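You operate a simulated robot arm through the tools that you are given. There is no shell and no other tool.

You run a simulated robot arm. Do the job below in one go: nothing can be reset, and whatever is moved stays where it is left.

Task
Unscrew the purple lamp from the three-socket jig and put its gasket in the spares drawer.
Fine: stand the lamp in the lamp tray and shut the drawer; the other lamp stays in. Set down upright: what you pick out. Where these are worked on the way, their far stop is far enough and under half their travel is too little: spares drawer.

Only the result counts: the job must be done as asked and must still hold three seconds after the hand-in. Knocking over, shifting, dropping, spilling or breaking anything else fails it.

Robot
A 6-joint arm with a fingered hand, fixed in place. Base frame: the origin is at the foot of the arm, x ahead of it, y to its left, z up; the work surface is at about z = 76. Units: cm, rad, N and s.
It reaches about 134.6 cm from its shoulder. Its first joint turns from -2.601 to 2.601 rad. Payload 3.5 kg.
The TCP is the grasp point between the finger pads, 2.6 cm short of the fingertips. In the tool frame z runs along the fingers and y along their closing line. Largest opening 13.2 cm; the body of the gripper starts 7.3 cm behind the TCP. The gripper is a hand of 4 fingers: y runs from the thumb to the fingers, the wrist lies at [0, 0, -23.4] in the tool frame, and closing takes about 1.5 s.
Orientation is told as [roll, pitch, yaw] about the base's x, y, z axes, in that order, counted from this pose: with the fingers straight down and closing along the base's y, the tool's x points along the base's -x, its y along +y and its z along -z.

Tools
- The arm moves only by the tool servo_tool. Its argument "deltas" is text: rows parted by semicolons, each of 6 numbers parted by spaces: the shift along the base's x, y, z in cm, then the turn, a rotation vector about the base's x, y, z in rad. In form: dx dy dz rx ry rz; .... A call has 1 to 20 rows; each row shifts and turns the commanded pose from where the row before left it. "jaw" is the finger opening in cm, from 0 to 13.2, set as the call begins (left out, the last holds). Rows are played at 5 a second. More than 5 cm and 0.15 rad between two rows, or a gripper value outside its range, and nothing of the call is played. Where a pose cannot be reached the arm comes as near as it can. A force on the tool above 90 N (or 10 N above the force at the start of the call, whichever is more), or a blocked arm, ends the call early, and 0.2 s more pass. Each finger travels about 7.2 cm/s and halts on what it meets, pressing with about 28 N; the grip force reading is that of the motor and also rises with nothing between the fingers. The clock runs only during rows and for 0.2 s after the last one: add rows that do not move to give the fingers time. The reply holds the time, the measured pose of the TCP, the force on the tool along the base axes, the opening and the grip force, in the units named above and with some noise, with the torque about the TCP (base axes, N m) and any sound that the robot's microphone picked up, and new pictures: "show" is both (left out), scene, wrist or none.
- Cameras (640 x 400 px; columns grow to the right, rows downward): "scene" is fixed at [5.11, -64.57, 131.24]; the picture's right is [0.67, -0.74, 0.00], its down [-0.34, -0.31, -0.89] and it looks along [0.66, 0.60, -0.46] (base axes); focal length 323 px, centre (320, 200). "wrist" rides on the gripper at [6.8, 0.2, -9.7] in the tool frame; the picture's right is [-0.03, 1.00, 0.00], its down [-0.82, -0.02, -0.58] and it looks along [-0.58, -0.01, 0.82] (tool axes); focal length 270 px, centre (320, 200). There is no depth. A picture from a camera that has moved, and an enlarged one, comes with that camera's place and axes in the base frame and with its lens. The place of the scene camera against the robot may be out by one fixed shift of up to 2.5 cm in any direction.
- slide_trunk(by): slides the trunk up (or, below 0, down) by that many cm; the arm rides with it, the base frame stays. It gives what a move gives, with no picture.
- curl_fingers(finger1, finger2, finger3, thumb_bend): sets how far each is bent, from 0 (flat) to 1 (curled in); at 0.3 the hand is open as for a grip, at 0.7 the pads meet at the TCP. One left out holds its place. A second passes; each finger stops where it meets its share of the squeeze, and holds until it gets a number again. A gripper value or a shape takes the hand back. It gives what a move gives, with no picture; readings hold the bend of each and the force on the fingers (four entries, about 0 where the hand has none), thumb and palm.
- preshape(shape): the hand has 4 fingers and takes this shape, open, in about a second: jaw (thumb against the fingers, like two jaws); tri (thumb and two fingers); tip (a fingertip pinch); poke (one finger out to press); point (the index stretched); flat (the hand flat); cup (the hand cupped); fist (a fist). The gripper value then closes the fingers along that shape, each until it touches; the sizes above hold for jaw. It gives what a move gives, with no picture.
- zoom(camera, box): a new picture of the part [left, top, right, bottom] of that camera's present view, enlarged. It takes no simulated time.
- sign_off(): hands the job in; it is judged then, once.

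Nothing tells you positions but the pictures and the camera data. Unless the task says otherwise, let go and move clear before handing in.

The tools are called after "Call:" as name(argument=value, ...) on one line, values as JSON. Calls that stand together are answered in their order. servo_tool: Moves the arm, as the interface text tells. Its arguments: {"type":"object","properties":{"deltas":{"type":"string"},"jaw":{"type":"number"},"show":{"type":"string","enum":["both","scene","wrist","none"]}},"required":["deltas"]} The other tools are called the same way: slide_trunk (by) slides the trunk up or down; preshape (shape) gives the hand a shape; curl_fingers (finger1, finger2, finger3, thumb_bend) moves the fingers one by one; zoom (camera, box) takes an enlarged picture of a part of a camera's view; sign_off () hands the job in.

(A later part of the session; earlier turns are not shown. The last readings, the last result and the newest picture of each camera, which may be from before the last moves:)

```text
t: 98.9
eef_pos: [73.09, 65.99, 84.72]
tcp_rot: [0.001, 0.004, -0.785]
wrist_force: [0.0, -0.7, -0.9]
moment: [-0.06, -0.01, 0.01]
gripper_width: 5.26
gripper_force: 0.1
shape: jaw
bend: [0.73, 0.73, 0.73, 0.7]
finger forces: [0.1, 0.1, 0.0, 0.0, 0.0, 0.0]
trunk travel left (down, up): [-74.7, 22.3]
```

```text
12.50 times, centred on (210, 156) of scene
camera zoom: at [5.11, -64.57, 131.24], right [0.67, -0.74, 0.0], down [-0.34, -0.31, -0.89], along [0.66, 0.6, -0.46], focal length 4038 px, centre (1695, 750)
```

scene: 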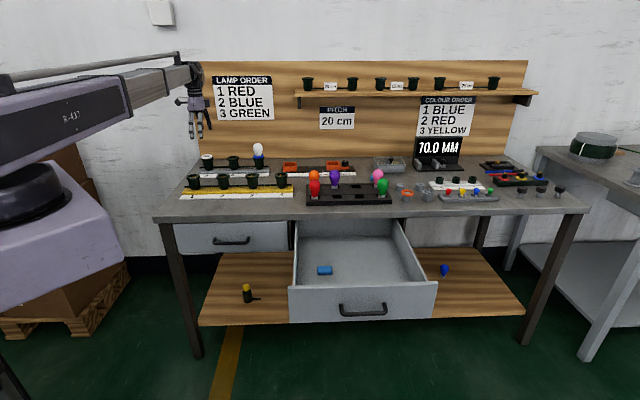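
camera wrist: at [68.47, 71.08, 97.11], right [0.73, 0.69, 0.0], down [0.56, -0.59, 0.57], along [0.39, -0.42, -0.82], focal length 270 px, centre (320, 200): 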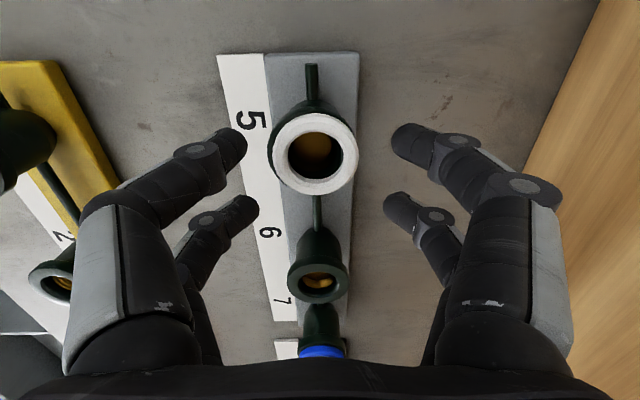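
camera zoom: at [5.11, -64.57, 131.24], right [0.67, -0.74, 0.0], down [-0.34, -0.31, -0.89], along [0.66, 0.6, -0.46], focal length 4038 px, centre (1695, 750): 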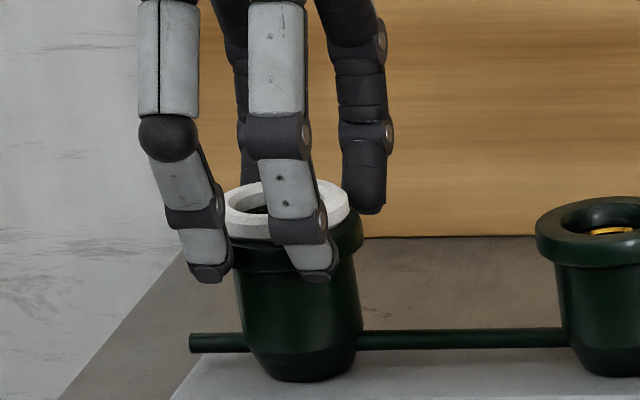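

The two views disagree by about a centimetre on the tip height, so I'll calibrate by touch: raise, close the tips to about 2.8 cm and lower gently until they touch the ring's top face.

Call:
slide_trunk(by=2.5)

Call:
servo_tool(deltas="-0.1 -0.08 0 0 0 0; 0 0 0 0 0 0; 0 0 0 0 0 0; 0 0 0 0 0 0", jaw=2.8, show="wrist")

Call:
zoom(camera="wrist", box=[220, 70, 420, 220])

Call:
zoom(camera="scene", box=[190, 140, 230, 172])

```text
t: 99.6
eef_pos: [73.15, 65.98, 87.31]
tcp_rot: [-0.003, 0.006, -0.786]
wrist_force: [0.2, 0.1, 1.0]
moment: [0.0, -0.01, -0.02]
gripper_width: 5.24
gripper_force: 0.0
shape: jaw
bend: [0.73, 0.73, 0.73, 0.7]
finger forces: [0.0, 0.1, 0.1, 0.0, 0.0, 0.1]
trunk travel left (down, up): [-77.2, 19.8]
```

```text
t: 100.6
eef_pos: [72.92, 65.92, 87.36]
tcp_rot: [-0.002, 0.005, -0.785]
wrist_force: [0.2, -0.7, -0.9]
moment: [0.03, 0.03, 0.02]
gripper_width: 2.84
gripper_force: 0.2
shape: jaw
bend: [0.73, 0.73, 0.73, 0.7]
finger forces: [0.1, 0.0, 0.0, 0.1, 0.1, 0.0]
trunk travel left (down, up): [-77.2, 19.8]
camera wrist: at [68.24, 70.98, 97.0], right [0.73, 0.69, 0.0], down [0.56, -0.59, 0.57], along [0.39, -0.42, -0.82], focal length 270 px, centre (320, 200)
```

wrist: 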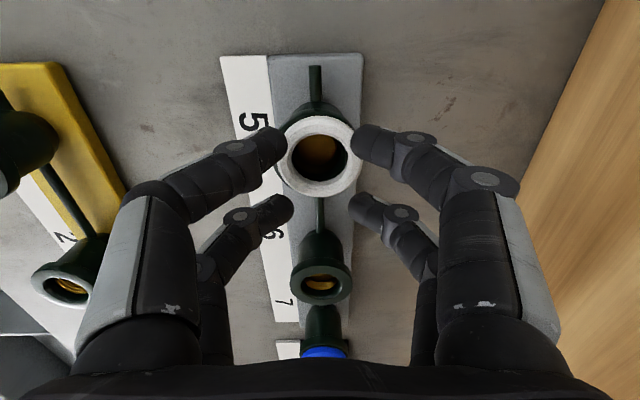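

```text
2.67 times, centred on (320, 145) of wrist
camera zoom: at [68.24, 70.98, 97.0], right [0.73, 0.69, 0.0], down [0.56, -0.59, 0.57], along [0.39, -0.42, -0.82], focal length 721 px, centre (320, 347)
```

zoom: 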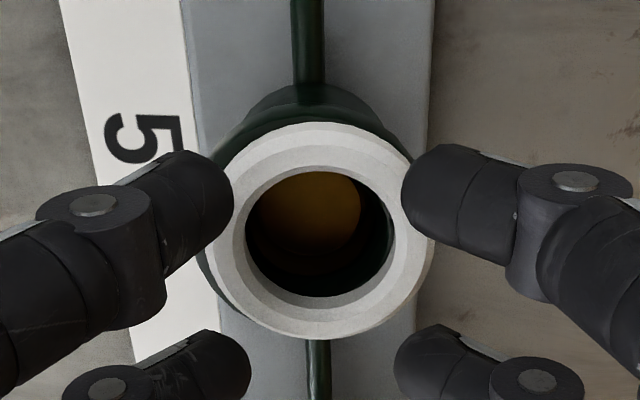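

```text
12.50 times, centred on (210, 156) of scene
camera zoom: at [5.11, -64.57, 131.24], right [0.67, -0.74, 0.0], down [-0.34, -0.31, -0.89], along [0.66, 0.6, -0.46], focal length 4038 px, centre (1695, 750)
```

zoom: 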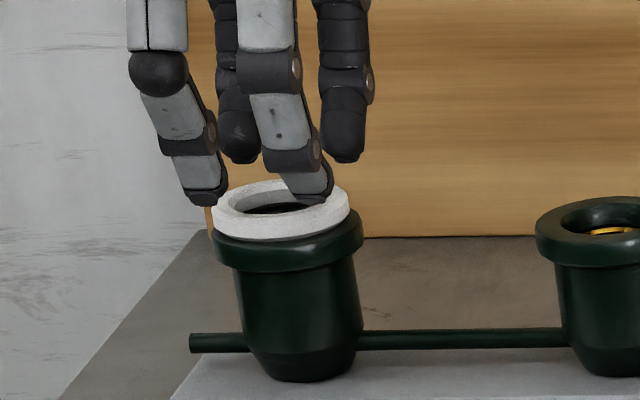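

From the scene view the tips are roughly 0.7 cm above the ring's top face. I'll lower in small steps until I feel contact.

Call:
slide_trunk(by=-0.5)

Call:
slide_trunk(by=-0.2)

Call:
slide_trunk(by=-0.2)

Call:
zoom(camera="scene", box=[190, 140, 230, 172])

```text
t: 101.2
eef_pos: [72.99, 66.01, 86.9]
tcp_rot: [0.0, 0.006, -0.785]
wrist_force: [0.6, 1.2, 0.2]
moment: [-0.02, 0.0, 0.0]
gripper_width: 2.85
gripper_force: 0.1
shape: jaw
bend: [0.73, 0.73, 0.73, 0.7]
finger forces: [0.1, 0.0, 0.0, 0.0, 0.1, 0.0]
trunk travel left (down, up): [-76.7, 20.3]
```

```text
t: 101.7
eef_pos: [72.95, 65.98, 86.6]
tcp_rot: [0.0, 0.005, -0.786]
wrist_force: [0.1, 0.6, -0.2]
moment: [0.01, -0.01, -0.02]
gripper_width: 2.82
gripper_force: 0.0
shape: jaw
bend: [0.73, 0.73, 0.73, 0.7]
finger forces: [0.0, 0.0, 0.0, 0.0, 0.0, 0.1]
trunk travel left (down, up): [-76.5, 20.5]
```

```text
t: 102.2
eef_pos: [72.91, 65.94, 86.41]
tcp_rot: [0.002, 0.005, -0.786]
wrist_force: [0.3, 0.4, 0.3]
moment: [-0.01, 0.01, 0.01]
gripper_width: 2.82
gripper_force: 0.1
shape: jaw
bend: [0.73, 0.73, 0.73, 0.7]
finger forces: [0.0, 0.0, 0.0, 0.0, 0.0, 0.0]
trunk travel left (down, up): [-76.3, 20.7]
```

```text
12.50 times, centred on (210, 156) of scene
camera zoom: at [5.11, -64.57, 131.24], right [0.67, -0.74, 0.0], down [-0.34, -0.31, -0.89], along [0.66, 0.6, -0.46], focal length 4038 px, centre (1695, 750)
```

zoom: 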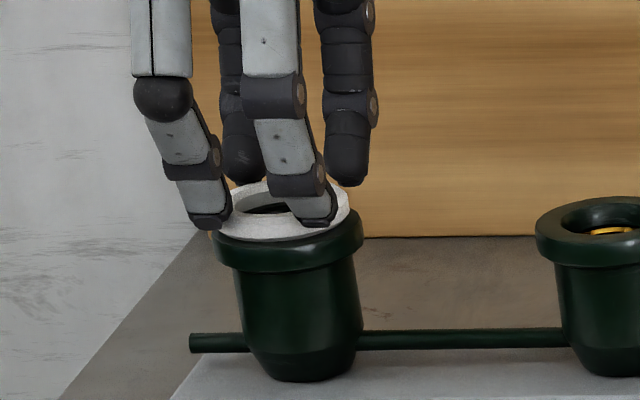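

Still no contact force. I'll continue in 1.5 mm steps.

Call:
slide_trunk(by=-0.2)

Call:
slide_trunk(by=-0.2)

Call:
zoom(camera="wrist", box=[220, 90, 420, 240])

Call:
zoom(camera="scene", box=[190, 140, 230, 172])

```text
t: 102.7
eef_pos: [72.95, 66.11, 86.32]
tcp_rot: [-0.001, 0.006, -0.786]
wrist_force: [-0.2, 0.7, 2.4]
moment: [0.01, 0.01, -0.02]
gripper_width: 2.82
gripper_force: 0.2
shape: jaw
bend: [0.73, 0.73, 0.73, 0.7]
finger forces: [1.2, 0.1, 0.1, 0.0, 0.8, 0.0]
trunk travel left (down, up): [-76.1, 20.9]
```

```text
t: 103.2
eef_pos: [72.78, 65.87, 86.14]
tcp_rot: [0.001, 0.007, -0.784]
wrist_force: [0.0, 0.3, 7.8]
moment: [0.08, 0.06, 0.05]
gripper_width: 2.87
gripper_force: 0.0
shape: jaw
bend: [0.73, 0.73, 0.73, 0.7]
finger forces: [3.2, 1.2, 0.8, 0.0, 2.1, 0.0]
trunk travel left (down, up): [-75.9, 21.1]
```

```text
2.67 times, centred on (320, 165) of wrist
camera zoom: at [68.19, 70.95, 95.78], right [0.73, 0.69, 0.0], down [0.56, -0.59, 0.57], along [0.39, -0.42, -0.82], focal length 721 px, centre (320, 293)
```

zoom: 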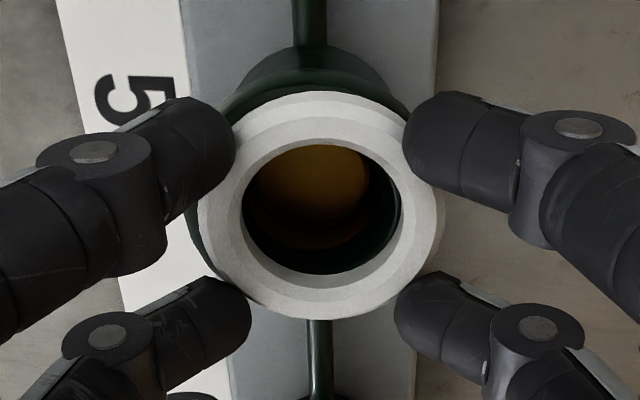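

```text
12.50 times, centred on (210, 156) of scene
camera zoom: at [5.11, -64.57, 131.24], right [0.67, -0.74, 0.0], down [-0.34, -0.31, -0.89], along [0.66, 0.6, -0.46], focal length 4038 px, centre (1695, 750)
```

zoom: 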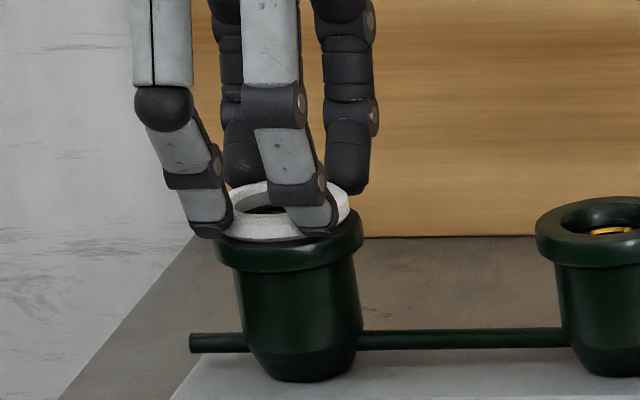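

Contact came at TCP z ≈ 86.3, which gives me the ring's top relative to the fingertips. I'll raise, open to 6.5 cm, lower to 0.7 cm below that contact height and close on the ring's side.

Call:
slide_trunk(by=1.0)

Call:
servo_tool(deltas="0 0 0 0 0 0; 0 0 0 0 0 0; 0 0 0 0 0 0; 0 0 0 0 0 0", jaw=6.5, show="none")

Call:
slide_trunk(by=-1.45)

Call:
servo_tool(deltas="0 0 0 0 0 0; 0 0 0 0 0 0; 0 0 0 0 0 0; 0 0 0 0 0 0; 0 0 0 0 0 0", jaw=3.6, show="wrist")

Call:
zoom(camera="wrist", box=[220, 90, 420, 240])

Call:
zoom(camera="scene", box=[190, 140, 230, 172])

```text
t: 103.8
eef_pos: [72.99, 66.01, 86.99]
tcp_rot: [-0.003, 0.006, -0.785]
wrist_force: [-0.1, 0.3, 0.8]
moment: [-0.01, 0.06, 0.0]
gripper_width: 2.79
gripper_force: 0.0
shape: jaw
bend: [0.73, 0.73, 0.73, 0.7]
finger forces: [0.0, 0.0, 0.1, 0.0, 0.0, 0.1]
trunk travel left (down, up): [-76.9, 20.1]
```

```text
t: 104.8
eef_pos: [72.97, 66.03, 87.02]
tcp_rot: [0.0, 0.005, -0.786]
wrist_force: [0.2, -0.4, -0.5]
moment: [0.0, 0.01, 0.01]
gripper_width: 6.42
gripper_force: 0.1
shape: jaw
bend: [0.73, 0.73, 0.73, 0.7]
finger forces: [0.0, 0.0, 0.0, 0.0, 0.0, 0.0]
trunk travel left (down, up): [-76.9, 20.1]
```

```text
t: 105.5
eef_pos: [73.02, 66.07, 85.68]
tcp_rot: [0.0, 0.005, -0.785]
wrist_force: [-0.8, 0.9, 0.5]
moment: [0.01, 0.03, -0.02]
gripper_width: 6.45
gripper_force: 0.0
shape: jaw
bend: [0.73, 0.73, 0.73, 0.7]
finger forces: [0.0, 0.0, 0.0, 0.1, 0.0, 0.0]
trunk travel left (down, up): [-75.5, 21.5]
```

```text
t: 106.7
eef_pos: [72.99, 65.89, 85.58]
tcp_rot: [0.0, 0.006, -0.784]
wrist_force: [0.6, -0.7, 1.0]
moment: [0.02, 0.02, 0.0]
gripper_width: 3.66
gripper_force: 0.0
shape: jaw
bend: [0.73, 0.73, 0.73, 0.7]
finger forces: [0.1, 0.0, 0.1, 0.0, 0.1, 0.0]
trunk travel left (down, up): [-75.5, 21.5]
camera wrist: at [68.24, 70.98, 95.25], right [0.73, 0.69, 0.0], down [0.56, -0.59, 0.57], along [0.39, -0.42, -0.82], focal length 270 px, centre (320, 200)
```

wrist: 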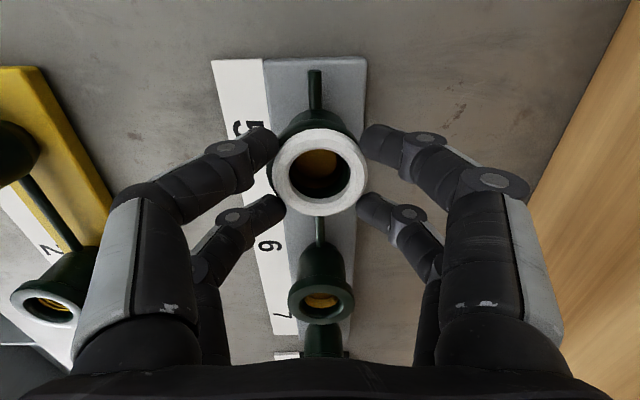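

```text
2.67 times, centred on (320, 165) of wrist
camera zoom: at [68.24, 70.98, 95.25], right [0.73, 0.69, 0.0], down [0.56, -0.59, 0.57], along [0.39, -0.42, -0.82], focal length 721 px, centre (320, 293)
```

zoom: 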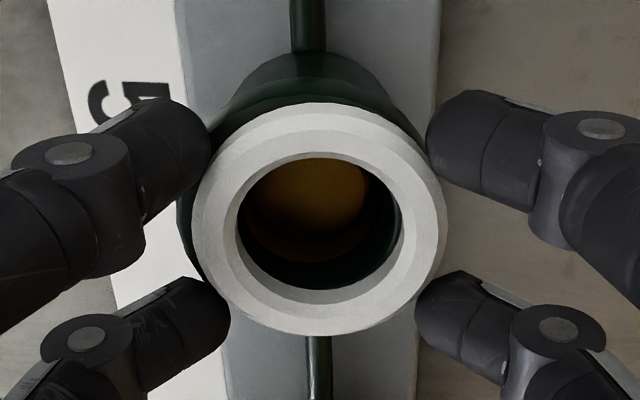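

```text
12.50 times, centred on (210, 156) of scene
camera zoom: at [5.11, -64.57, 131.24], right [0.67, -0.74, 0.0], down [-0.34, -0.31, -0.89], along [0.66, 0.6, -0.46], focal length 4038 px, centre (1695, 750)
```

zoom: 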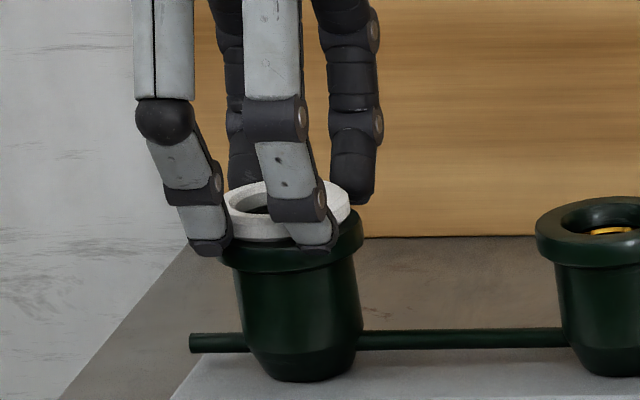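

No contact yet at 3.7 cm, since the rounded tips straddle the ring. I'll keep closing until the fingers grip it.

Call:
servo_tool(deltas="0 0 0 0 0 0; 0 0 0 0 0 0; 0 0 0 0 0 0; 0 0 0 0 0 0; 0 0 0 0 0 0", jaw=1.5, show="wrist")

Call:
zoom(camera="wrist", box=[220, 90, 420, 240])

Call:
zoom(camera="scene", box=[190, 140, 230, 172])

```text
t: 107.8
eef_pos: [72.92, 66.02, 85.6]
tcp_rot: [-0.001, 0.006, -0.785]
wrist_force: [0.1, 0.1, 1.1]
moment: [-0.06, 0.02, -0.04]
gripper_width: 2.7
gripper_force: 28.0
shape: jaw
bend: [0.73, 0.73, 0.73, 0.7]
finger forces: [21.6, 28.5, 26.3, 0.0, 21.5, 0.1]
trunk travel left (down, up): [-75.5, 21.5]
camera wrist: at [68.23, 70.98, 95.26], right [0.73, 0.69, 0.0], down [0.56, -0.59, 0.57], along [0.39, -0.42, -0.82], focal length 270 px, centre (320, 200)
```

wrist: 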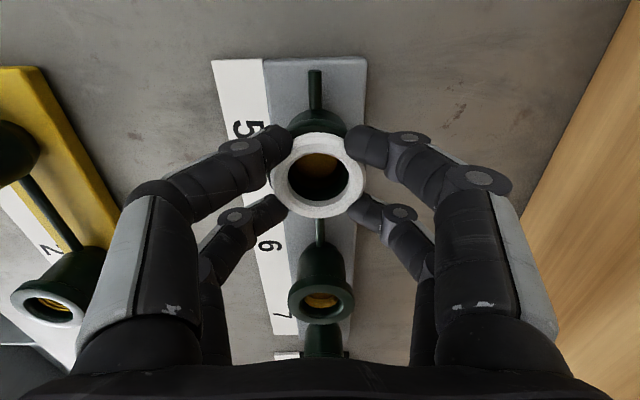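

```text
2.67 times, centred on (320, 165) of wrist
camera zoom: at [68.23, 70.98, 95.26], right [0.73, 0.69, 0.0], down [0.56, -0.59, 0.57], along [0.39, -0.42, -0.82], focal length 721 px, centre (320, 293)
```

zoom: 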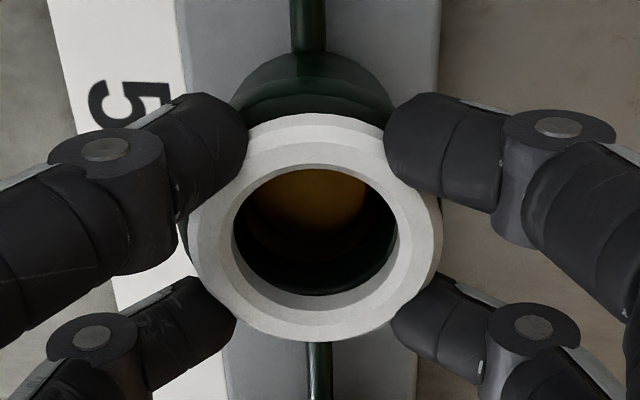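

```text
12.50 times, centred on (210, 156) of scene
camera zoom: at [5.11, -64.57, 131.24], right [0.67, -0.74, 0.0], down [-0.34, -0.31, -0.89], along [0.66, 0.6, -0.46], focal length 4038 px, centre (1695, 750)
```

zoom: 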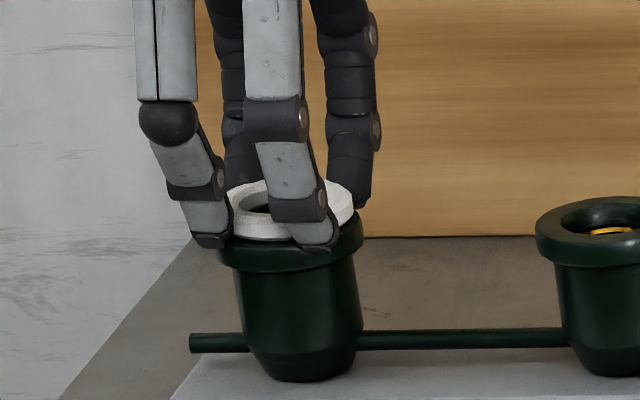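

All four fingers grip with about 25 N. I'll lift 1 cm and check whether the ring comes along.

Call:
slide_trunk(by=1.0)

Call:
zoom(camera="wrist", box=[220, 90, 420, 240])

Call:
zoom(camera="scene", box=[190, 140, 230, 172])

```text
t: 108.4
eef_pos: [72.9, 65.96, 86.75]
tcp_rot: [0.0, 0.004, -0.786]
wrist_force: [-0.1, -0.6, 0.7]
moment: [-0.02, -0.04, -0.02]
gripper_width: 2.52
gripper_force: 27.8
shape: jaw
bend: [0.74, 0.73, 0.73, 0.7]
finger forces: [28.8, 29.2, 25.4, 0.0, 28.4, 0.0]
trunk travel left (down, up): [-76.5, 20.5]
```

```text
2.67 times, centred on (320, 165) of wrist
camera zoom: at [68.27, 71.01, 96.23], right [0.73, 0.69, 0.0], down [0.56, -0.59, 0.57], along [0.39, -0.42, -0.82], focal length 721 px, centre (320, 293)
```

zoom: 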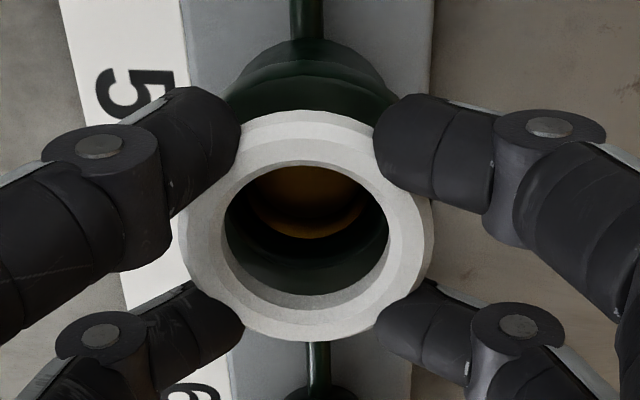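

```text
12.50 times, centred on (210, 156) of scene
camera zoom: at [5.11, -64.57, 131.24], right [0.67, -0.74, 0.0], down [-0.34, -0.31, -0.89], along [0.66, 0.6, -0.46], focal length 4038 px, centre (1695, 750)
```

zoom: 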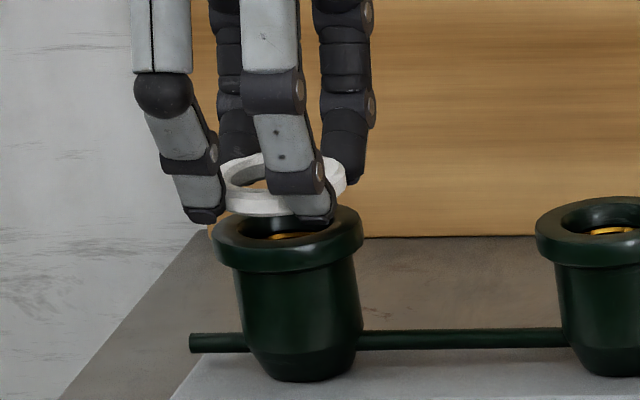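

The gasket is off the socket and held level. I'll raise it clear, carry it across and stop above the open drawer, away from the blue item inside.

Call:
slide_trunk(by=13)

Call:
servo_tool(deltas="0 -2.5 0 0 0 0; 0 -4.5 0 0 0 0; 0 -4.5 0 0 0 0; 0 -4.5 0 0 0 0; 0 -4.5 0 0 0 0; 0 -4.5 0 0 0 0; 0 -4.5 0 0 0 0; 0 -4.5 0 0 0 0; 0 -4.5 0 0 0 0; 0 -4.5 0 0 0 0; 0 -4.5 0 0 0 0; 0 -4.5 0 0 0 0; 0 -4.5 0 0 0 0; 0 -4.5 0 0 0 0; 0 -4.5 0 0 0 0; 0 -4.5 0 0 0 0; 0 -4.5 0 0 0 0; 0 -4.5 0 0 0 0; 0 -4.5 0 0 0 0; 0 -4.5 0 0 0 0", show="both")

```text
t: 110.0
eef_pos: [72.87, 65.96, 99.69]
tcp_rot: [-0.002, 0.006, -0.786]
wrist_force: [0.3, -0.1, 0.1]
moment: [0.0, 0.04, 0.02]
gripper_width: 2.54
gripper_force: 28.5
shape: jaw
bend: [0.74, 0.73, 0.73, 0.7]
finger forces: [28.7, 29.0, 25.5, 0.0, 28.4, 0.1]
trunk travel left (down, up): [-89.5, 7.5]
```

```text
t: 114.2
eef_pos: [72.87, -22.14, 99.65]
tcp_rot: [-0.001, 0.007, -0.785]
wrist_force: [1.1, 0.3, -0.6]
moment: [-0.01, -0.04, -0.01]
gripper_width: 2.5
gripper_force: 28.1
shape: jaw
bend: [0.74, 0.73, 0.73, 0.7]
finger forces: [29.7, 29.1, 26.5, 0.0, 27.4, 0.0]
trunk travel left (down, up): [-89.5, 7.5]
camera wrist: at [68.18, -17.28, 109.25], right [0.73, 0.69, 0.0], down [0.56, -0.59, 0.57], along [0.39, -0.42, -0.82], focal length 270 px, centre (320, 200)
```

scene: 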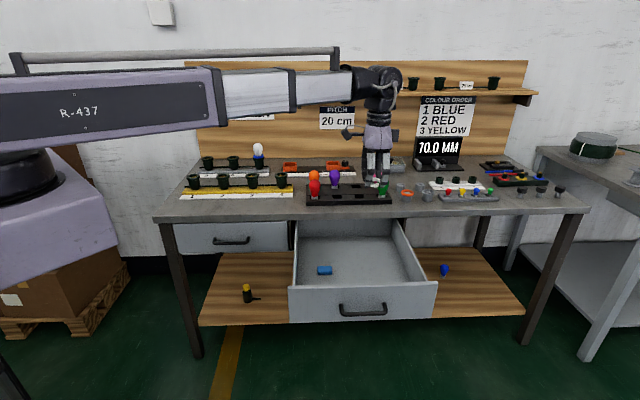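
wrist: 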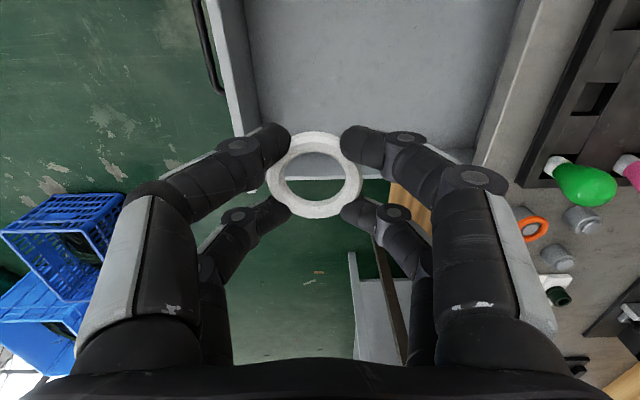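

The gasket is still firmly held over the open drawer. I'll shift to the middle of the free floor area, lower part way and look.

Call:
servo_tool(deltas="1.4 2.6 0 0 0 0; 1.4 2.6 0 0 0 0; 0 0 0 0 0 0; 0 0 0 0 0 0", show="none")

Call:
slide_trunk(by=-18)

Call:
servo_tool(deltas="0 0 0 0 0 0", show="both")

Call:
zoom(camera="scene", box=[285, 180, 445, 320])

```text
t: 115.2
eef_pos: [75.58, -16.92, 99.64]
tcp_rot: [-0.001, 0.006, -0.786]
wrist_force: [0.4, 0.2, 0.3]
moment: [-0.01, -0.05, -0.02]
gripper_width: 2.51
gripper_force: 27.7
shape: jaw
bend: [0.74, 0.73, 0.73, 0.7]
finger forces: [29.8, 29.0, 26.7, 0.0, 27.3, 0.1]
trunk travel left (down, up): [-89.5, 7.5]
```

```text
t: 117.2
eef_pos: [75.57, -16.91, 81.63]
tcp_rot: [0.0, 0.006, -0.786]
wrist_force: [0.6, -0.5, 0.3]
moment: [0.0, -0.03, -0.02]
gripper_width: 2.52
gripper_force: 27.8
shape: jaw
bend: [0.74, 0.73, 0.73, 0.7]
finger forces: [29.7, 29.0, 26.7, 0.1, 27.3, 0.0]
trunk travel left (down, up): [-71.5, 25.5]
```

```text
t: 117.6
eef_pos: [75.67, -16.95, 81.66]
tcp_rot: [-0.001, 0.005, -0.785]
wrist_force: [0.3, 0.7, 0.2]
moment: [0.0, 0.0, 0.01]
gripper_width: 2.52
gripper_force: 28.1
shape: jaw
bend: [0.74, 0.73, 0.73, 0.7]
finger forces: [29.9, 29.0, 26.7, 0.0, 27.2, 0.0]
trunk travel left (down, up): [-71.5, 25.5]
camera wrist: at [70.91, -11.95, 91.25], right [0.73, 0.69, 0.0], down [0.56, -0.59, 0.57], along [0.39, -0.42, -0.82], focal length 270 px, centre (320, 200)
```

scene: 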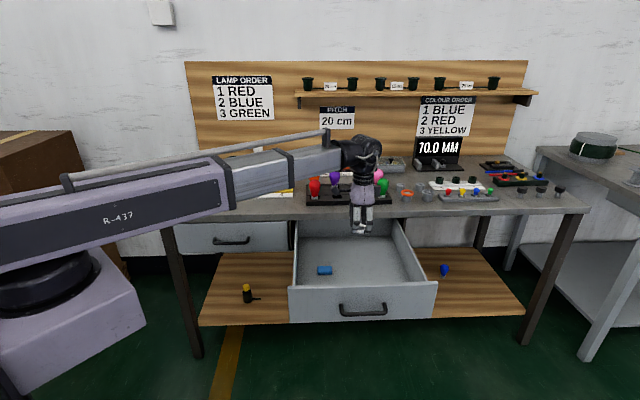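
wrist: 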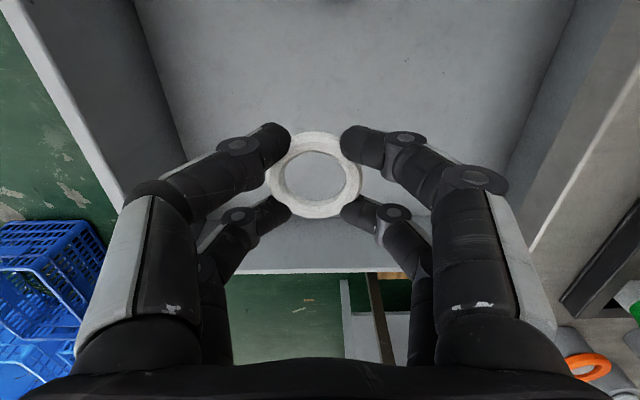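

```text
2.86 times, centred on (365, 250) of scene
camera zoom: at [5.11, -64.57, 131.24], right [0.67, -0.74, 0.0], down [-0.34, -0.31, -0.89], along [0.66, 0.6, -0.46], focal length 923 px, centre (191, 57)
```

zoom: 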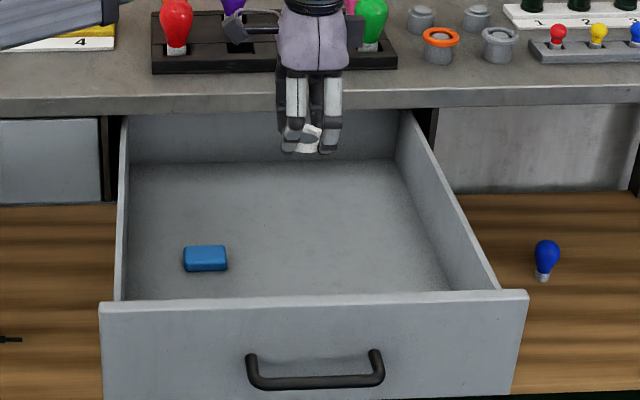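

The hand is well inside the drawer's outline with free floor below. I'll lower to a few centimetres above the floor, then creep down.

Call:
slide_trunk(by=-12)

Call:
servo_tool(deltas="0 0 0 0 0 0", show="wrist")

Call:
zoom(camera="scene", box=[305, 190, 435, 300])

```text
t: 119.1
eef_pos: [75.58, -16.97, 69.62]
tcp_rot: [0.001, 0.003, -0.786]
wrist_force: [0.2, -0.7, -0.6]
moment: [0.01, 0.01, 0.0]
gripper_width: 2.51
gripper_force: 28.3
shape: jaw
bend: [0.74, 0.73, 0.73, 0.7]
finger forces: [29.8, 29.0, 26.7, 0.1, 27.2, 0.1]
trunk travel left (down, up): [-59.5, 37.5]
```

```text
t: 119.5
eef_pos: [75.6, -17.0, 69.63]
tcp_rot: [-0.001, 0.005, -0.785]
wrist_force: [0.2, -0.2, -0.1]
moment: [0.04, 0.01, 0.0]
gripper_width: 2.52
gripper_force: 28.3
shape: jaw
bend: [0.74, 0.73, 0.73, 0.7]
finger forces: [29.8, 29.0, 26.7, 0.0, 27.2, 0.1]
trunk travel left (down, up): [-59.5, 37.5]
camera wrist: at [70.91, -11.95, 79.25], right [0.73, 0.69, 0.0], down [0.56, -0.59, 0.57], along [0.39, -0.42, -0.82], focal length 270 px, centre (320, 200)
```

wrist: 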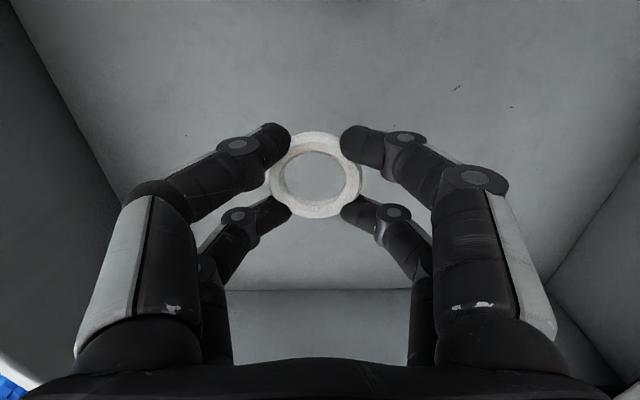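

```text
3.64 times, centred on (370, 245) of scene
camera zoom: at [5.11, -64.57, 131.24], right [0.67, -0.74, 0.0], down [-0.34, -0.31, -0.89], along [0.66, 0.6, -0.46], focal length 1175 px, centre (138, 36)
```

zoom: 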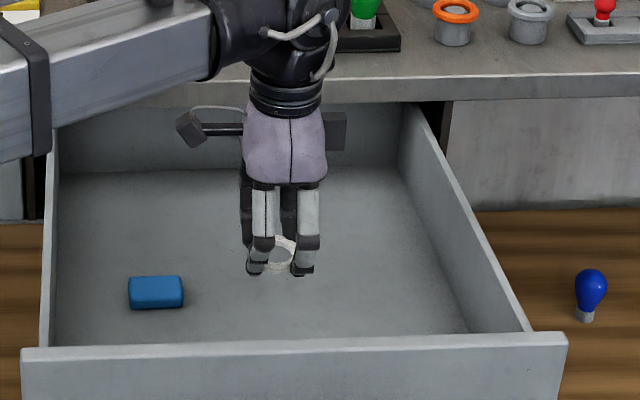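

Still in free air. I'll step down gently, watching the force for floor contact.

Call:
slide_trunk(by=-1.5)

Call:
slide_trunk(by=-0.5)

Call:
zoom(camera="scene", box=[340, 225, 420, 285])

Call:
zoom(camera="wrist", box=[220, 90, 420, 240])

```text
t: 120.1
eef_pos: [75.57, -16.94, 68.22]
tcp_rot: [-0.003, 0.006, -0.785]
wrist_force: [0.6, -0.2, 0.1]
moment: [0.06, -0.03, -0.01]
gripper_width: 2.51
gripper_force: 28.0
shape: jaw
bend: [0.74, 0.73, 0.73, 0.7]
finger forces: [29.7, 28.9, 26.7, 0.0, 27.2, 0.0]
trunk travel left (down, up): [-58.0, 39.0]
```

```text
t: 120.7
eef_pos: [75.57, -16.95, 67.65]
tcp_rot: [-0.001, 0.005, -0.786]
wrist_force: [0.1, 0.1, -0.1]
moment: [0.01, 0.0, 0.01]
gripper_width: 2.53
gripper_force: 28.6
shape: jaw
bend: [0.74, 0.73, 0.73, 0.7]
finger forces: [29.8, 29.0, 26.7, 0.0, 27.3, 0.0]
trunk travel left (down, up): [-57.5, 39.5]
```

```text
6.67 times, centred on (380, 255) of scene
camera zoom: at [5.11, -64.57, 131.24], right [0.67, -0.74, 0.0], down [-0.34, -0.31, -0.89], along [0.66, 0.6, -0.46], focal length 2153 px, centre (-80, -167)
```

zoom: 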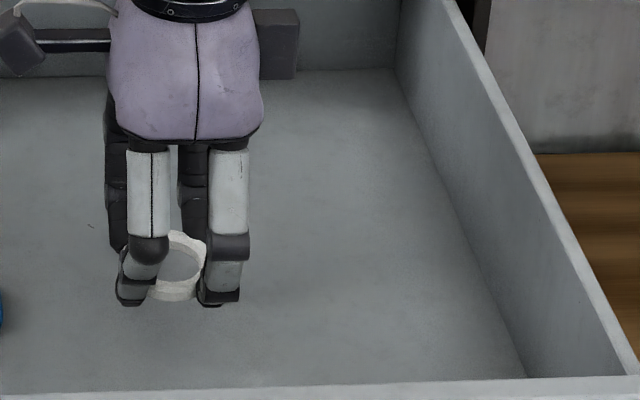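

```text
2.67 times, centred on (320, 165) of wrist
camera zoom: at [70.91, -11.95, 77.25], right [0.73, 0.69, 0.0], down [0.56, -0.59, 0.57], along [0.39, -0.42, -0.82], focal length 721 px, centre (320, 293)
```

zoom: 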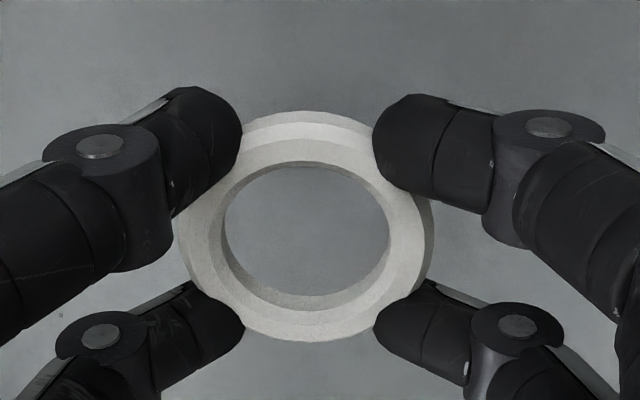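

No contact yet. I'll continue down in 3 to 4 mm steps.

Call:
slide_trunk(by=-0.4)

Call:
slide_trunk(by=-0.3)

Call:
slide_trunk(by=-0.3)

Call:
zoom(camera="scene", box=[340, 225, 420, 285])

```text
t: 121.2
eef_pos: [75.63, -16.86, 67.24]
tcp_rot: [-0.002, 0.006, -0.784]
wrist_force: [-0.2, -0.2, 0.3]
moment: [-0.02, 0.02, -0.02]
gripper_width: 2.5
gripper_force: 27.9
shape: jaw
bend: [0.74, 0.73, 0.73, 0.7]
finger forces: [29.8, 29.0, 26.7, 0.1, 27.2, 0.1]
trunk travel left (down, up): [-57.1, 39.9]
```

```text
t: 121.7
eef_pos: [75.64, -16.95, 66.93]
tcp_rot: [-0.003, 0.004, -0.786]
wrist_force: [0.4, 0.0, -0.6]
moment: [0.04, 0.0, -0.01]
gripper_width: 2.53
gripper_force: 28.0
shape: jaw
bend: [0.74, 0.73, 0.73, 0.7]
finger forces: [29.9, 29.0, 26.7, 0.0, 27.3, 0.1]
trunk travel left (down, up): [-56.8, 40.2]
```

```text
t: 122.2
eef_pos: [75.6, -17.0, 66.58]
tcp_rot: [-0.001, 0.005, -0.786]
wrist_force: [-0.5, -0.1, -1.1]
moment: [0.01, -0.01, -0.02]
gripper_width: 2.52
gripper_force: 28.2
shape: jaw
bend: [0.74, 0.73, 0.73, 0.7]
finger forces: [29.8, 29.1, 26.6, 0.0, 27.2, 0.1]
trunk travel left (down, up): [-56.5, 40.5]
```

```text
6.67 times, centred on (380, 255) of scene
camera zoom: at [5.11, -64.57, 131.24], right [0.67, -0.74, 0.0], down [-0.34, -0.31, -0.89], along [0.66, 0.6, -0.46], focal length 2153 px, centre (-80, -167)
```

zoom: 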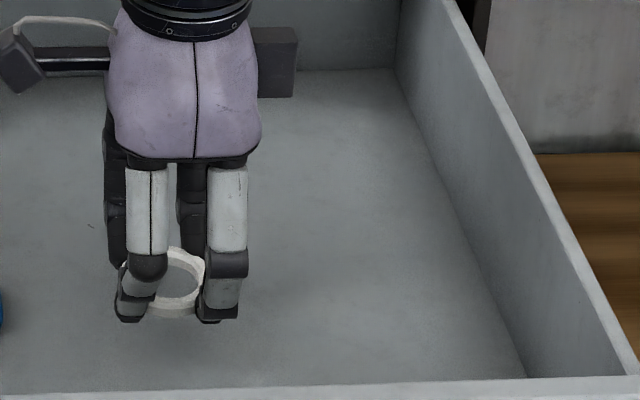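

Shadows are tightening under the ring but there is still no force. I'll keep stepping down.

Call:
slide_trunk(by=-0.3)

Call:
slide_trunk(by=-0.3)

Call:
slide_trunk(by=-0.3)

Call:
zoom(camera="scene", box=[340, 225, 420, 285])

```text
t: 122.8
eef_pos: [75.58, -16.91, 66.26]
tcp_rot: [-0.003, 0.006, -0.785]
wrist_force: [0.2, 0.2, 0.8]
moment: [0.02, 0.0, 0.0]
gripper_width: 2.51
gripper_force: 27.4
shape: jaw
bend: [0.74, 0.73, 0.73, 0.7]
finger forces: [29.7, 29.0, 26.6, 0.0, 27.2, 0.0]
trunk travel left (down, up): [-56.2, 40.8]
```

```text
t: 123.3
eef_pos: [75.55, -16.86, 65.96]
tcp_rot: [0.0, 0.005, -0.786]
wrist_force: [0.1, -0.1, -0.1]
moment: [0.03, -0.02, 0.0]
gripper_width: 2.53
gripper_force: 28.3
shape: jaw
bend: [0.74, 0.73, 0.73, 0.7]
finger forces: [29.8, 29.0, 26.7, 0.0, 27.2, 0.0]
trunk travel left (down, up): [-55.9, 41.1]
```

```text
t: 123.8
eef_pos: [75.63, -16.98, 65.65]
tcp_rot: [0.0, 0.006, -0.785]
wrist_force: [-1.0, 0.7, -0.6]
moment: [0.0, 0.0, -0.01]
gripper_width: 2.52
gripper_force: 28.2
shape: jaw
bend: [0.74, 0.73, 0.73, 0.7]
finger forces: [29.8, 29.0, 26.6, 0.0, 27.2, 0.0]
trunk travel left (down, up): [-55.6, 41.4]
```

```text
6.67 times, centred on (380, 255) of scene
camera zoom: at [5.11, -64.57, 131.24], right [0.67, -0.74, 0.0], down [-0.34, -0.31, -0.89], along [0.66, 0.6, -0.46], focal length 2153 px, centre (-80, -167)
```

zoom: 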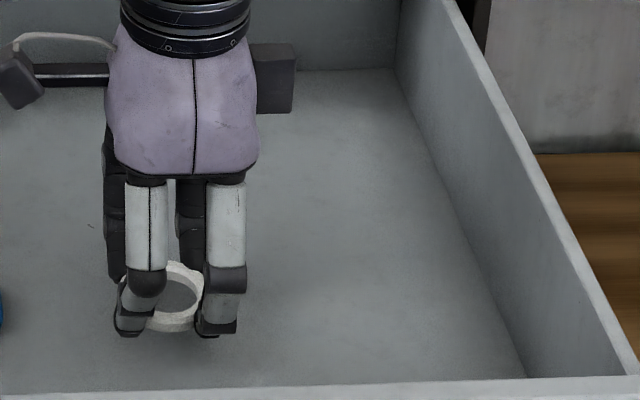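

A contact shadow is now right beneath the fingertips, so the floor is only millimetres away. Smaller steps now.

Call:
slide_trunk(by=-0.2)

Call:
slide_trunk(by=-0.15)

Call:
zoom(camera="scene", box=[340, 225, 420, 285])

```text
t: 124.3
eef_pos: [75.68, -16.96, 65.38]
tcp_rot: [-0.001, 0.002, -0.785]
wrist_force: [0.1, 0.1, -0.8]
moment: [0.01, 0.0, -0.02]
gripper_width: 2.5
gripper_force: 28.3
shape: jaw
bend: [0.74, 0.73, 0.73, 0.7]
finger forces: [29.8, 29.1, 26.6, 0.0, 27.1, 0.0]
trunk travel left (down, up): [-55.4, 41.6]
```

```text
t: 124.8
eef_pos: [75.61, -16.94, 65.3]
tcp_rot: [-0.003, 0.005, -0.785]
wrist_force: [0.2, -0.6, -1.0]
moment: [0.0, 0.01, 0.02]
gripper_width: 2.52
gripper_force: 27.9
shape: jaw
bend: [0.74, 0.73, 0.73, 0.7]
finger forces: [29.8, 29.0, 26.7, 0.0, 27.2, 0.0]
trunk travel left (down, up): [-55.2, 41.8]
```

```text
6.67 times, centred on (380, 255) of scene
camera zoom: at [5.11, -64.57, 131.24], right [0.67, -0.74, 0.0], down [-0.34, -0.31, -0.89], along [0.66, 0.6, -0.46], focal length 2153 px, centre (-80, -167)
```

zoom: 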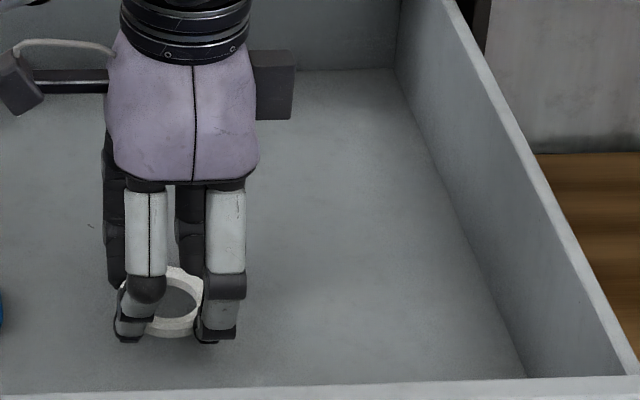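

Very close now, with the ring's shadow almost touching it. A few more 1.5 mm steps until I feel the floor.

Call:
slide_trunk(by=-0.15)

Call:
slide_trunk(by=-0.15)

Call:
slide_trunk(by=-0.15)

Call:
zoom(camera="scene", box=[340, 225, 420, 285])

```text
t: 125.3
eef_pos: [75.62, -17.05, 65.13]
tcp_rot: [-0.002, 0.005, -0.784]
wrist_force: [0.1, -0.3, 0.3]
moment: [0.0, -0.02, -0.02]
gripper_width: 2.53
gripper_force: 27.9
shape: jaw
bend: [0.74, 0.73, 0.73, 0.7]
finger forces: [29.7, 29.0, 26.6, 0.1, 27.2, 0.0]
trunk travel left (down, up): [-55.1, 41.9]
```

```text
t: 125.9
eef_pos: [75.65, -16.97, 65.12]
tcp_rot: [-0.002, 0.007, -0.785]
wrist_force: [0.4, 0.0, 0.2]
moment: [-0.03, 0.0, 0.02]
gripper_width: 2.51
gripper_force: 28.2
shape: jaw
bend: [0.74, 0.73, 0.73, 0.7]
finger forces: [29.8, 29.0, 26.7, 0.0, 27.2, 0.0]
trunk travel left (down, up): [-54.9, 42.1]
```

```text
t: 126.4
eef_pos: [75.65, -16.93, 64.91]
tcp_rot: [-0.001, 0.004, -0.785]
wrist_force: [-0.9, -0.5, -0.1]
moment: [-0.01, 0.02, -0.02]
gripper_width: 2.53
gripper_force: 27.8
shape: jaw
bend: [0.74, 0.73, 0.73, 0.7]
finger forces: [29.8, 29.0, 26.6, 0.1, 27.2, 0.0]
trunk travel left (down, up): [-54.8, 42.2]
```

```text
6.67 times, centred on (380, 255) of scene
camera zoom: at [5.11, -64.57, 131.24], right [0.67, -0.74, 0.0], down [-0.34, -0.31, -0.89], along [0.66, 0.6, -0.46], focal length 2153 px, centre (-80, -167)
```

zoom: 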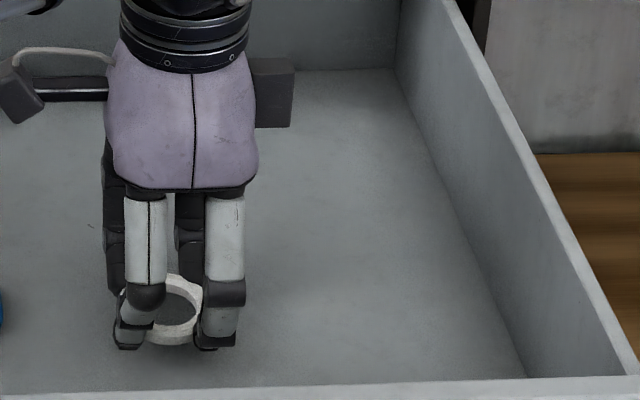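

Still no floor force. I'll continue in small steps.

Call:
slide_trunk(by=-0.2)

Call:
slide_trunk(by=-0.2)

Call:
slide_trunk(by=-0.2)

Call:
zoom(camera="scene", box=[345, 235, 405, 280])

Call:
zoom(camera="wrist", box=[220, 90, 420, 240])

```text
t: 126.9
eef_pos: [75.58, -16.95, 64.74]
tcp_rot: [-0.002, 0.005, -0.786]
wrist_force: [0.1, 0.4, 0.1]
moment: [-0.04, 0.0, -0.03]
gripper_width: 2.5
gripper_force: 28.1
shape: jaw
bend: [0.74, 0.73, 0.73, 0.7]
finger forces: [29.8, 29.1, 26.7, 0.0, 27.2, 0.1]
trunk travel left (down, up): [-54.6, 42.4]
```

```text
t: 127.4
eef_pos: [75.69, -16.98, 64.39]
tcp_rot: [0.0, 0.005, -0.784]
wrist_force: [0.1, -0.1, -0.4]
moment: [0.0, 0.01, 0.03]
gripper_width: 2.51
gripper_force: 28.0
shape: jaw
bend: [0.74, 0.73, 0.73, 0.7]
finger forces: [29.7, 29.0, 26.7, 0.0, 27.2, 0.0]
trunk travel left (down, up): [-54.4, 42.6]
```

```text
t: 127.9
eef_pos: [75.53, -17.04, 64.35]
tcp_rot: [-0.001, 0.005, -0.783]
wrist_force: [0.5, 0.8, -0.2]
moment: [-0.02, 0.01, -0.01]
gripper_width: 2.53
gripper_force: 28.0
shape: jaw
bend: [0.74, 0.73, 0.73, 0.7]
finger forces: [29.9, 29.0, 26.7, 0.0, 27.2, 0.1]
trunk travel left (down, up): [-54.2, 42.8]
```

```text
8.89 times, centred on (375, 258) of scene
camera zoom: at [5.11, -64.57, 131.24], right [0.67, -0.74, 0.0], down [-0.34, -0.31, -0.89], along [0.66, 0.6, -0.46], focal length 2871 px, centre (-169, -311)
```

zoom: 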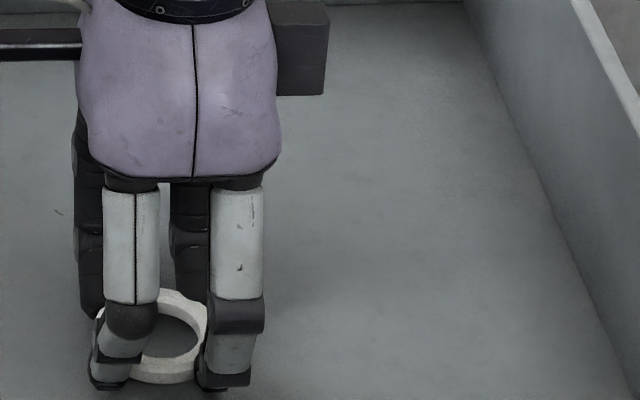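

```text
2.67 times, centred on (320, 165) of wrist
camera zoom: at [70.91, -11.95, 73.95], right [0.73, 0.69, 0.0], down [0.56, -0.59, 0.57], along [0.39, -0.42, -0.82], focal length 721 px, centre (320, 293)
```

zoom: 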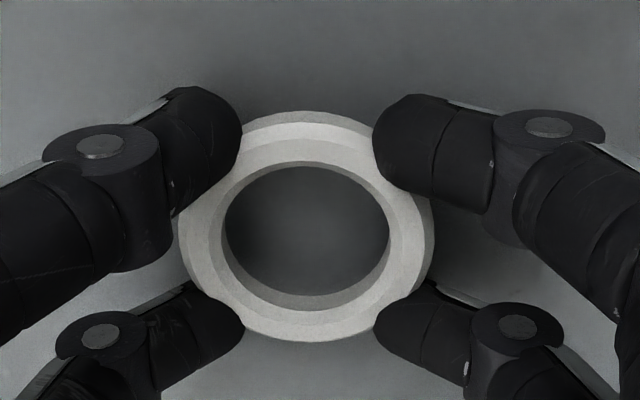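

The floor inside the ring is darkening, so contact is imminent. I'll continue in 2 mm steps.

Call:
slide_trunk(by=-0.2)

Call:
slide_trunk(by=-0.2)

Call:
slide_trunk(by=-0.2)

Call:
zoom(camera="wrist", box=[220, 90, 420, 240])

```text
t: 128.4
eef_pos: [75.46, -16.85, 64.09]
tcp_rot: [-0.003, 0.005, -0.785]
wrist_force: [0.4, -0.1, 0.1]
moment: [0.02, 0.01, -0.01]
gripper_width: 2.52
gripper_force: 27.4
shape: jaw
bend: [0.74, 0.73, 0.73, 0.7]
finger forces: [29.9, 29.0, 26.7, 0.0, 27.2, 0.0]
trunk travel left (down, up): [-54.0, 43.0]
```

```text
t: 129.0
eef_pos: [75.62, -17.1, 64.0]
tcp_rot: [-0.002, 0.006, -0.788]
wrist_force: [-0.1, -1.0, 8.1]
moment: [-0.25, 0.03, 0.0]
gripper_width: 2.54
gripper_force: 28.3
shape: jaw
bend: [0.74, 0.73, 0.73, 0.7]
finger forces: [31.6, 30.1, 37.3, 0.1, 28.9, 0.0]
trunk travel left (down, up): [-53.8, 43.2]
```

```text
t: 129.5
eef_pos: [75.53, -16.98, 63.87]
tcp_rot: [0.0, 0.003, -0.786]
wrist_force: [4.5, -3.6, 34.0]
moment: [-0.57, 0.05, 0.13]
gripper_width: 2.64
gripper_force: 27.9
shape: jaw
bend: [0.74, 0.73, 0.74, 0.7]
finger forces: [32.7, 40.3, 42.2, 0.0, 43.7, 0.1]
trunk travel left (down, up): [-53.6, 43.4]
```

```text
2.67 times, centred on (320, 165) of wrist
camera zoom: at [70.82, -11.97, 73.54], right [0.73, 0.69, 0.0], down [0.56, -0.59, 0.58], along [0.4, -0.42, -0.82], focal length 721 px, centre (320, 293)
```

zoom: 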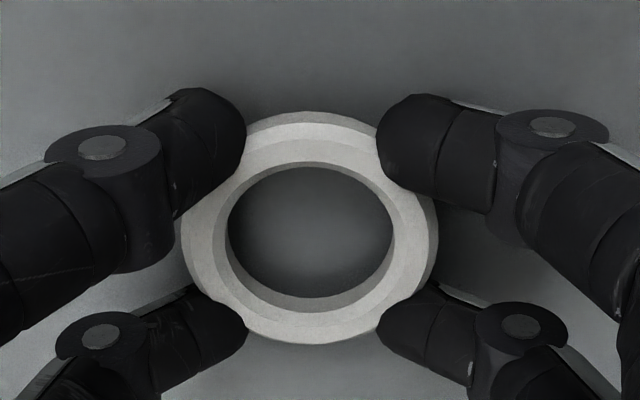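

The floor is reached (34 N). I'll back off 3 mm to unload, then open the fingers to release the gasket.

Call:
slide_trunk(by=0.3)

Call:
servo_tool(deltas="0 0 0 0 0 0; 0 0 0 0 0 0; 0 0 0 0 0 0; 0 0 0 0 0 0; 0 0 0 0 0 0", jaw=6, show="wrist")

Call:
zoom(camera="wrist", box=[220, 90, 420, 240])

```text
t: 130.0
eef_pos: [75.65, -16.98, 63.99]
tcp_rot: [-0.002, 0.006, -0.786]
wrist_force: [0.2, 0.5, 0.1]
moment: [0.0, 0.0, 0.0]
gripper_width: 2.59
gripper_force: 28.3
shape: jaw
bend: [0.74, 0.73, 0.74, 0.7]
finger forces: [32.4, 32.3, 30.6, 0.1, 29.1, 0.0]
trunk travel left (down, up): [-53.9, 43.1]
```

```text
t: 131.2
eef_pos: [75.66, -16.98, 64.03]
tcp_rot: [0.0, 0.006, -0.785]
wrist_force: [-1.0, 0.3, 2.7]
moment: [-0.01, -0.05, -0.01]
gripper_width: 5.87
gripper_force: 0.1
shape: jaw
bend: [0.73, 0.74, 0.73, 0.7]
finger forces: [0.3, 1.3, 0.6, 0.0, 0.1, 0.1]
trunk travel left (down, up): [-53.9, 43.1]
camera wrist: at [70.9, -11.95, 73.67], right [0.73, 0.69, 0.0], down [0.56, -0.59, 0.57], along [0.39, -0.42, -0.82], focal length 270 px, centre (320, 200)
```

wrist: 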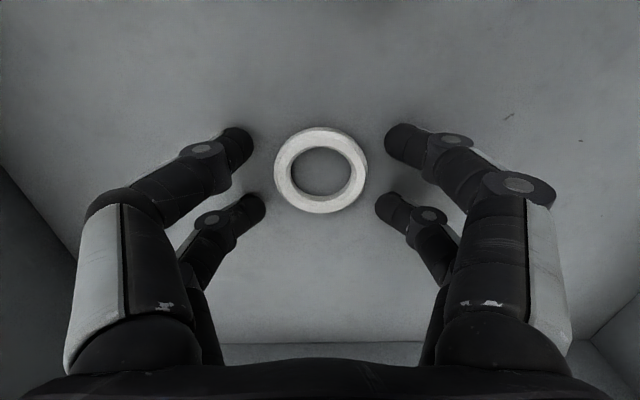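

```text
2.67 times, centred on (320, 165) of wrist
camera zoom: at [70.9, -11.95, 73.67], right [0.73, 0.69, 0.0], down [0.56, -0.59, 0.57], along [0.39, -0.42, -0.82], focal length 721 px, centre (320, 293)
```

zoom: 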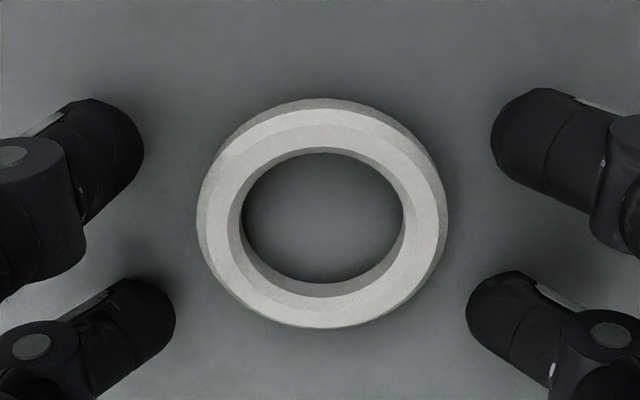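

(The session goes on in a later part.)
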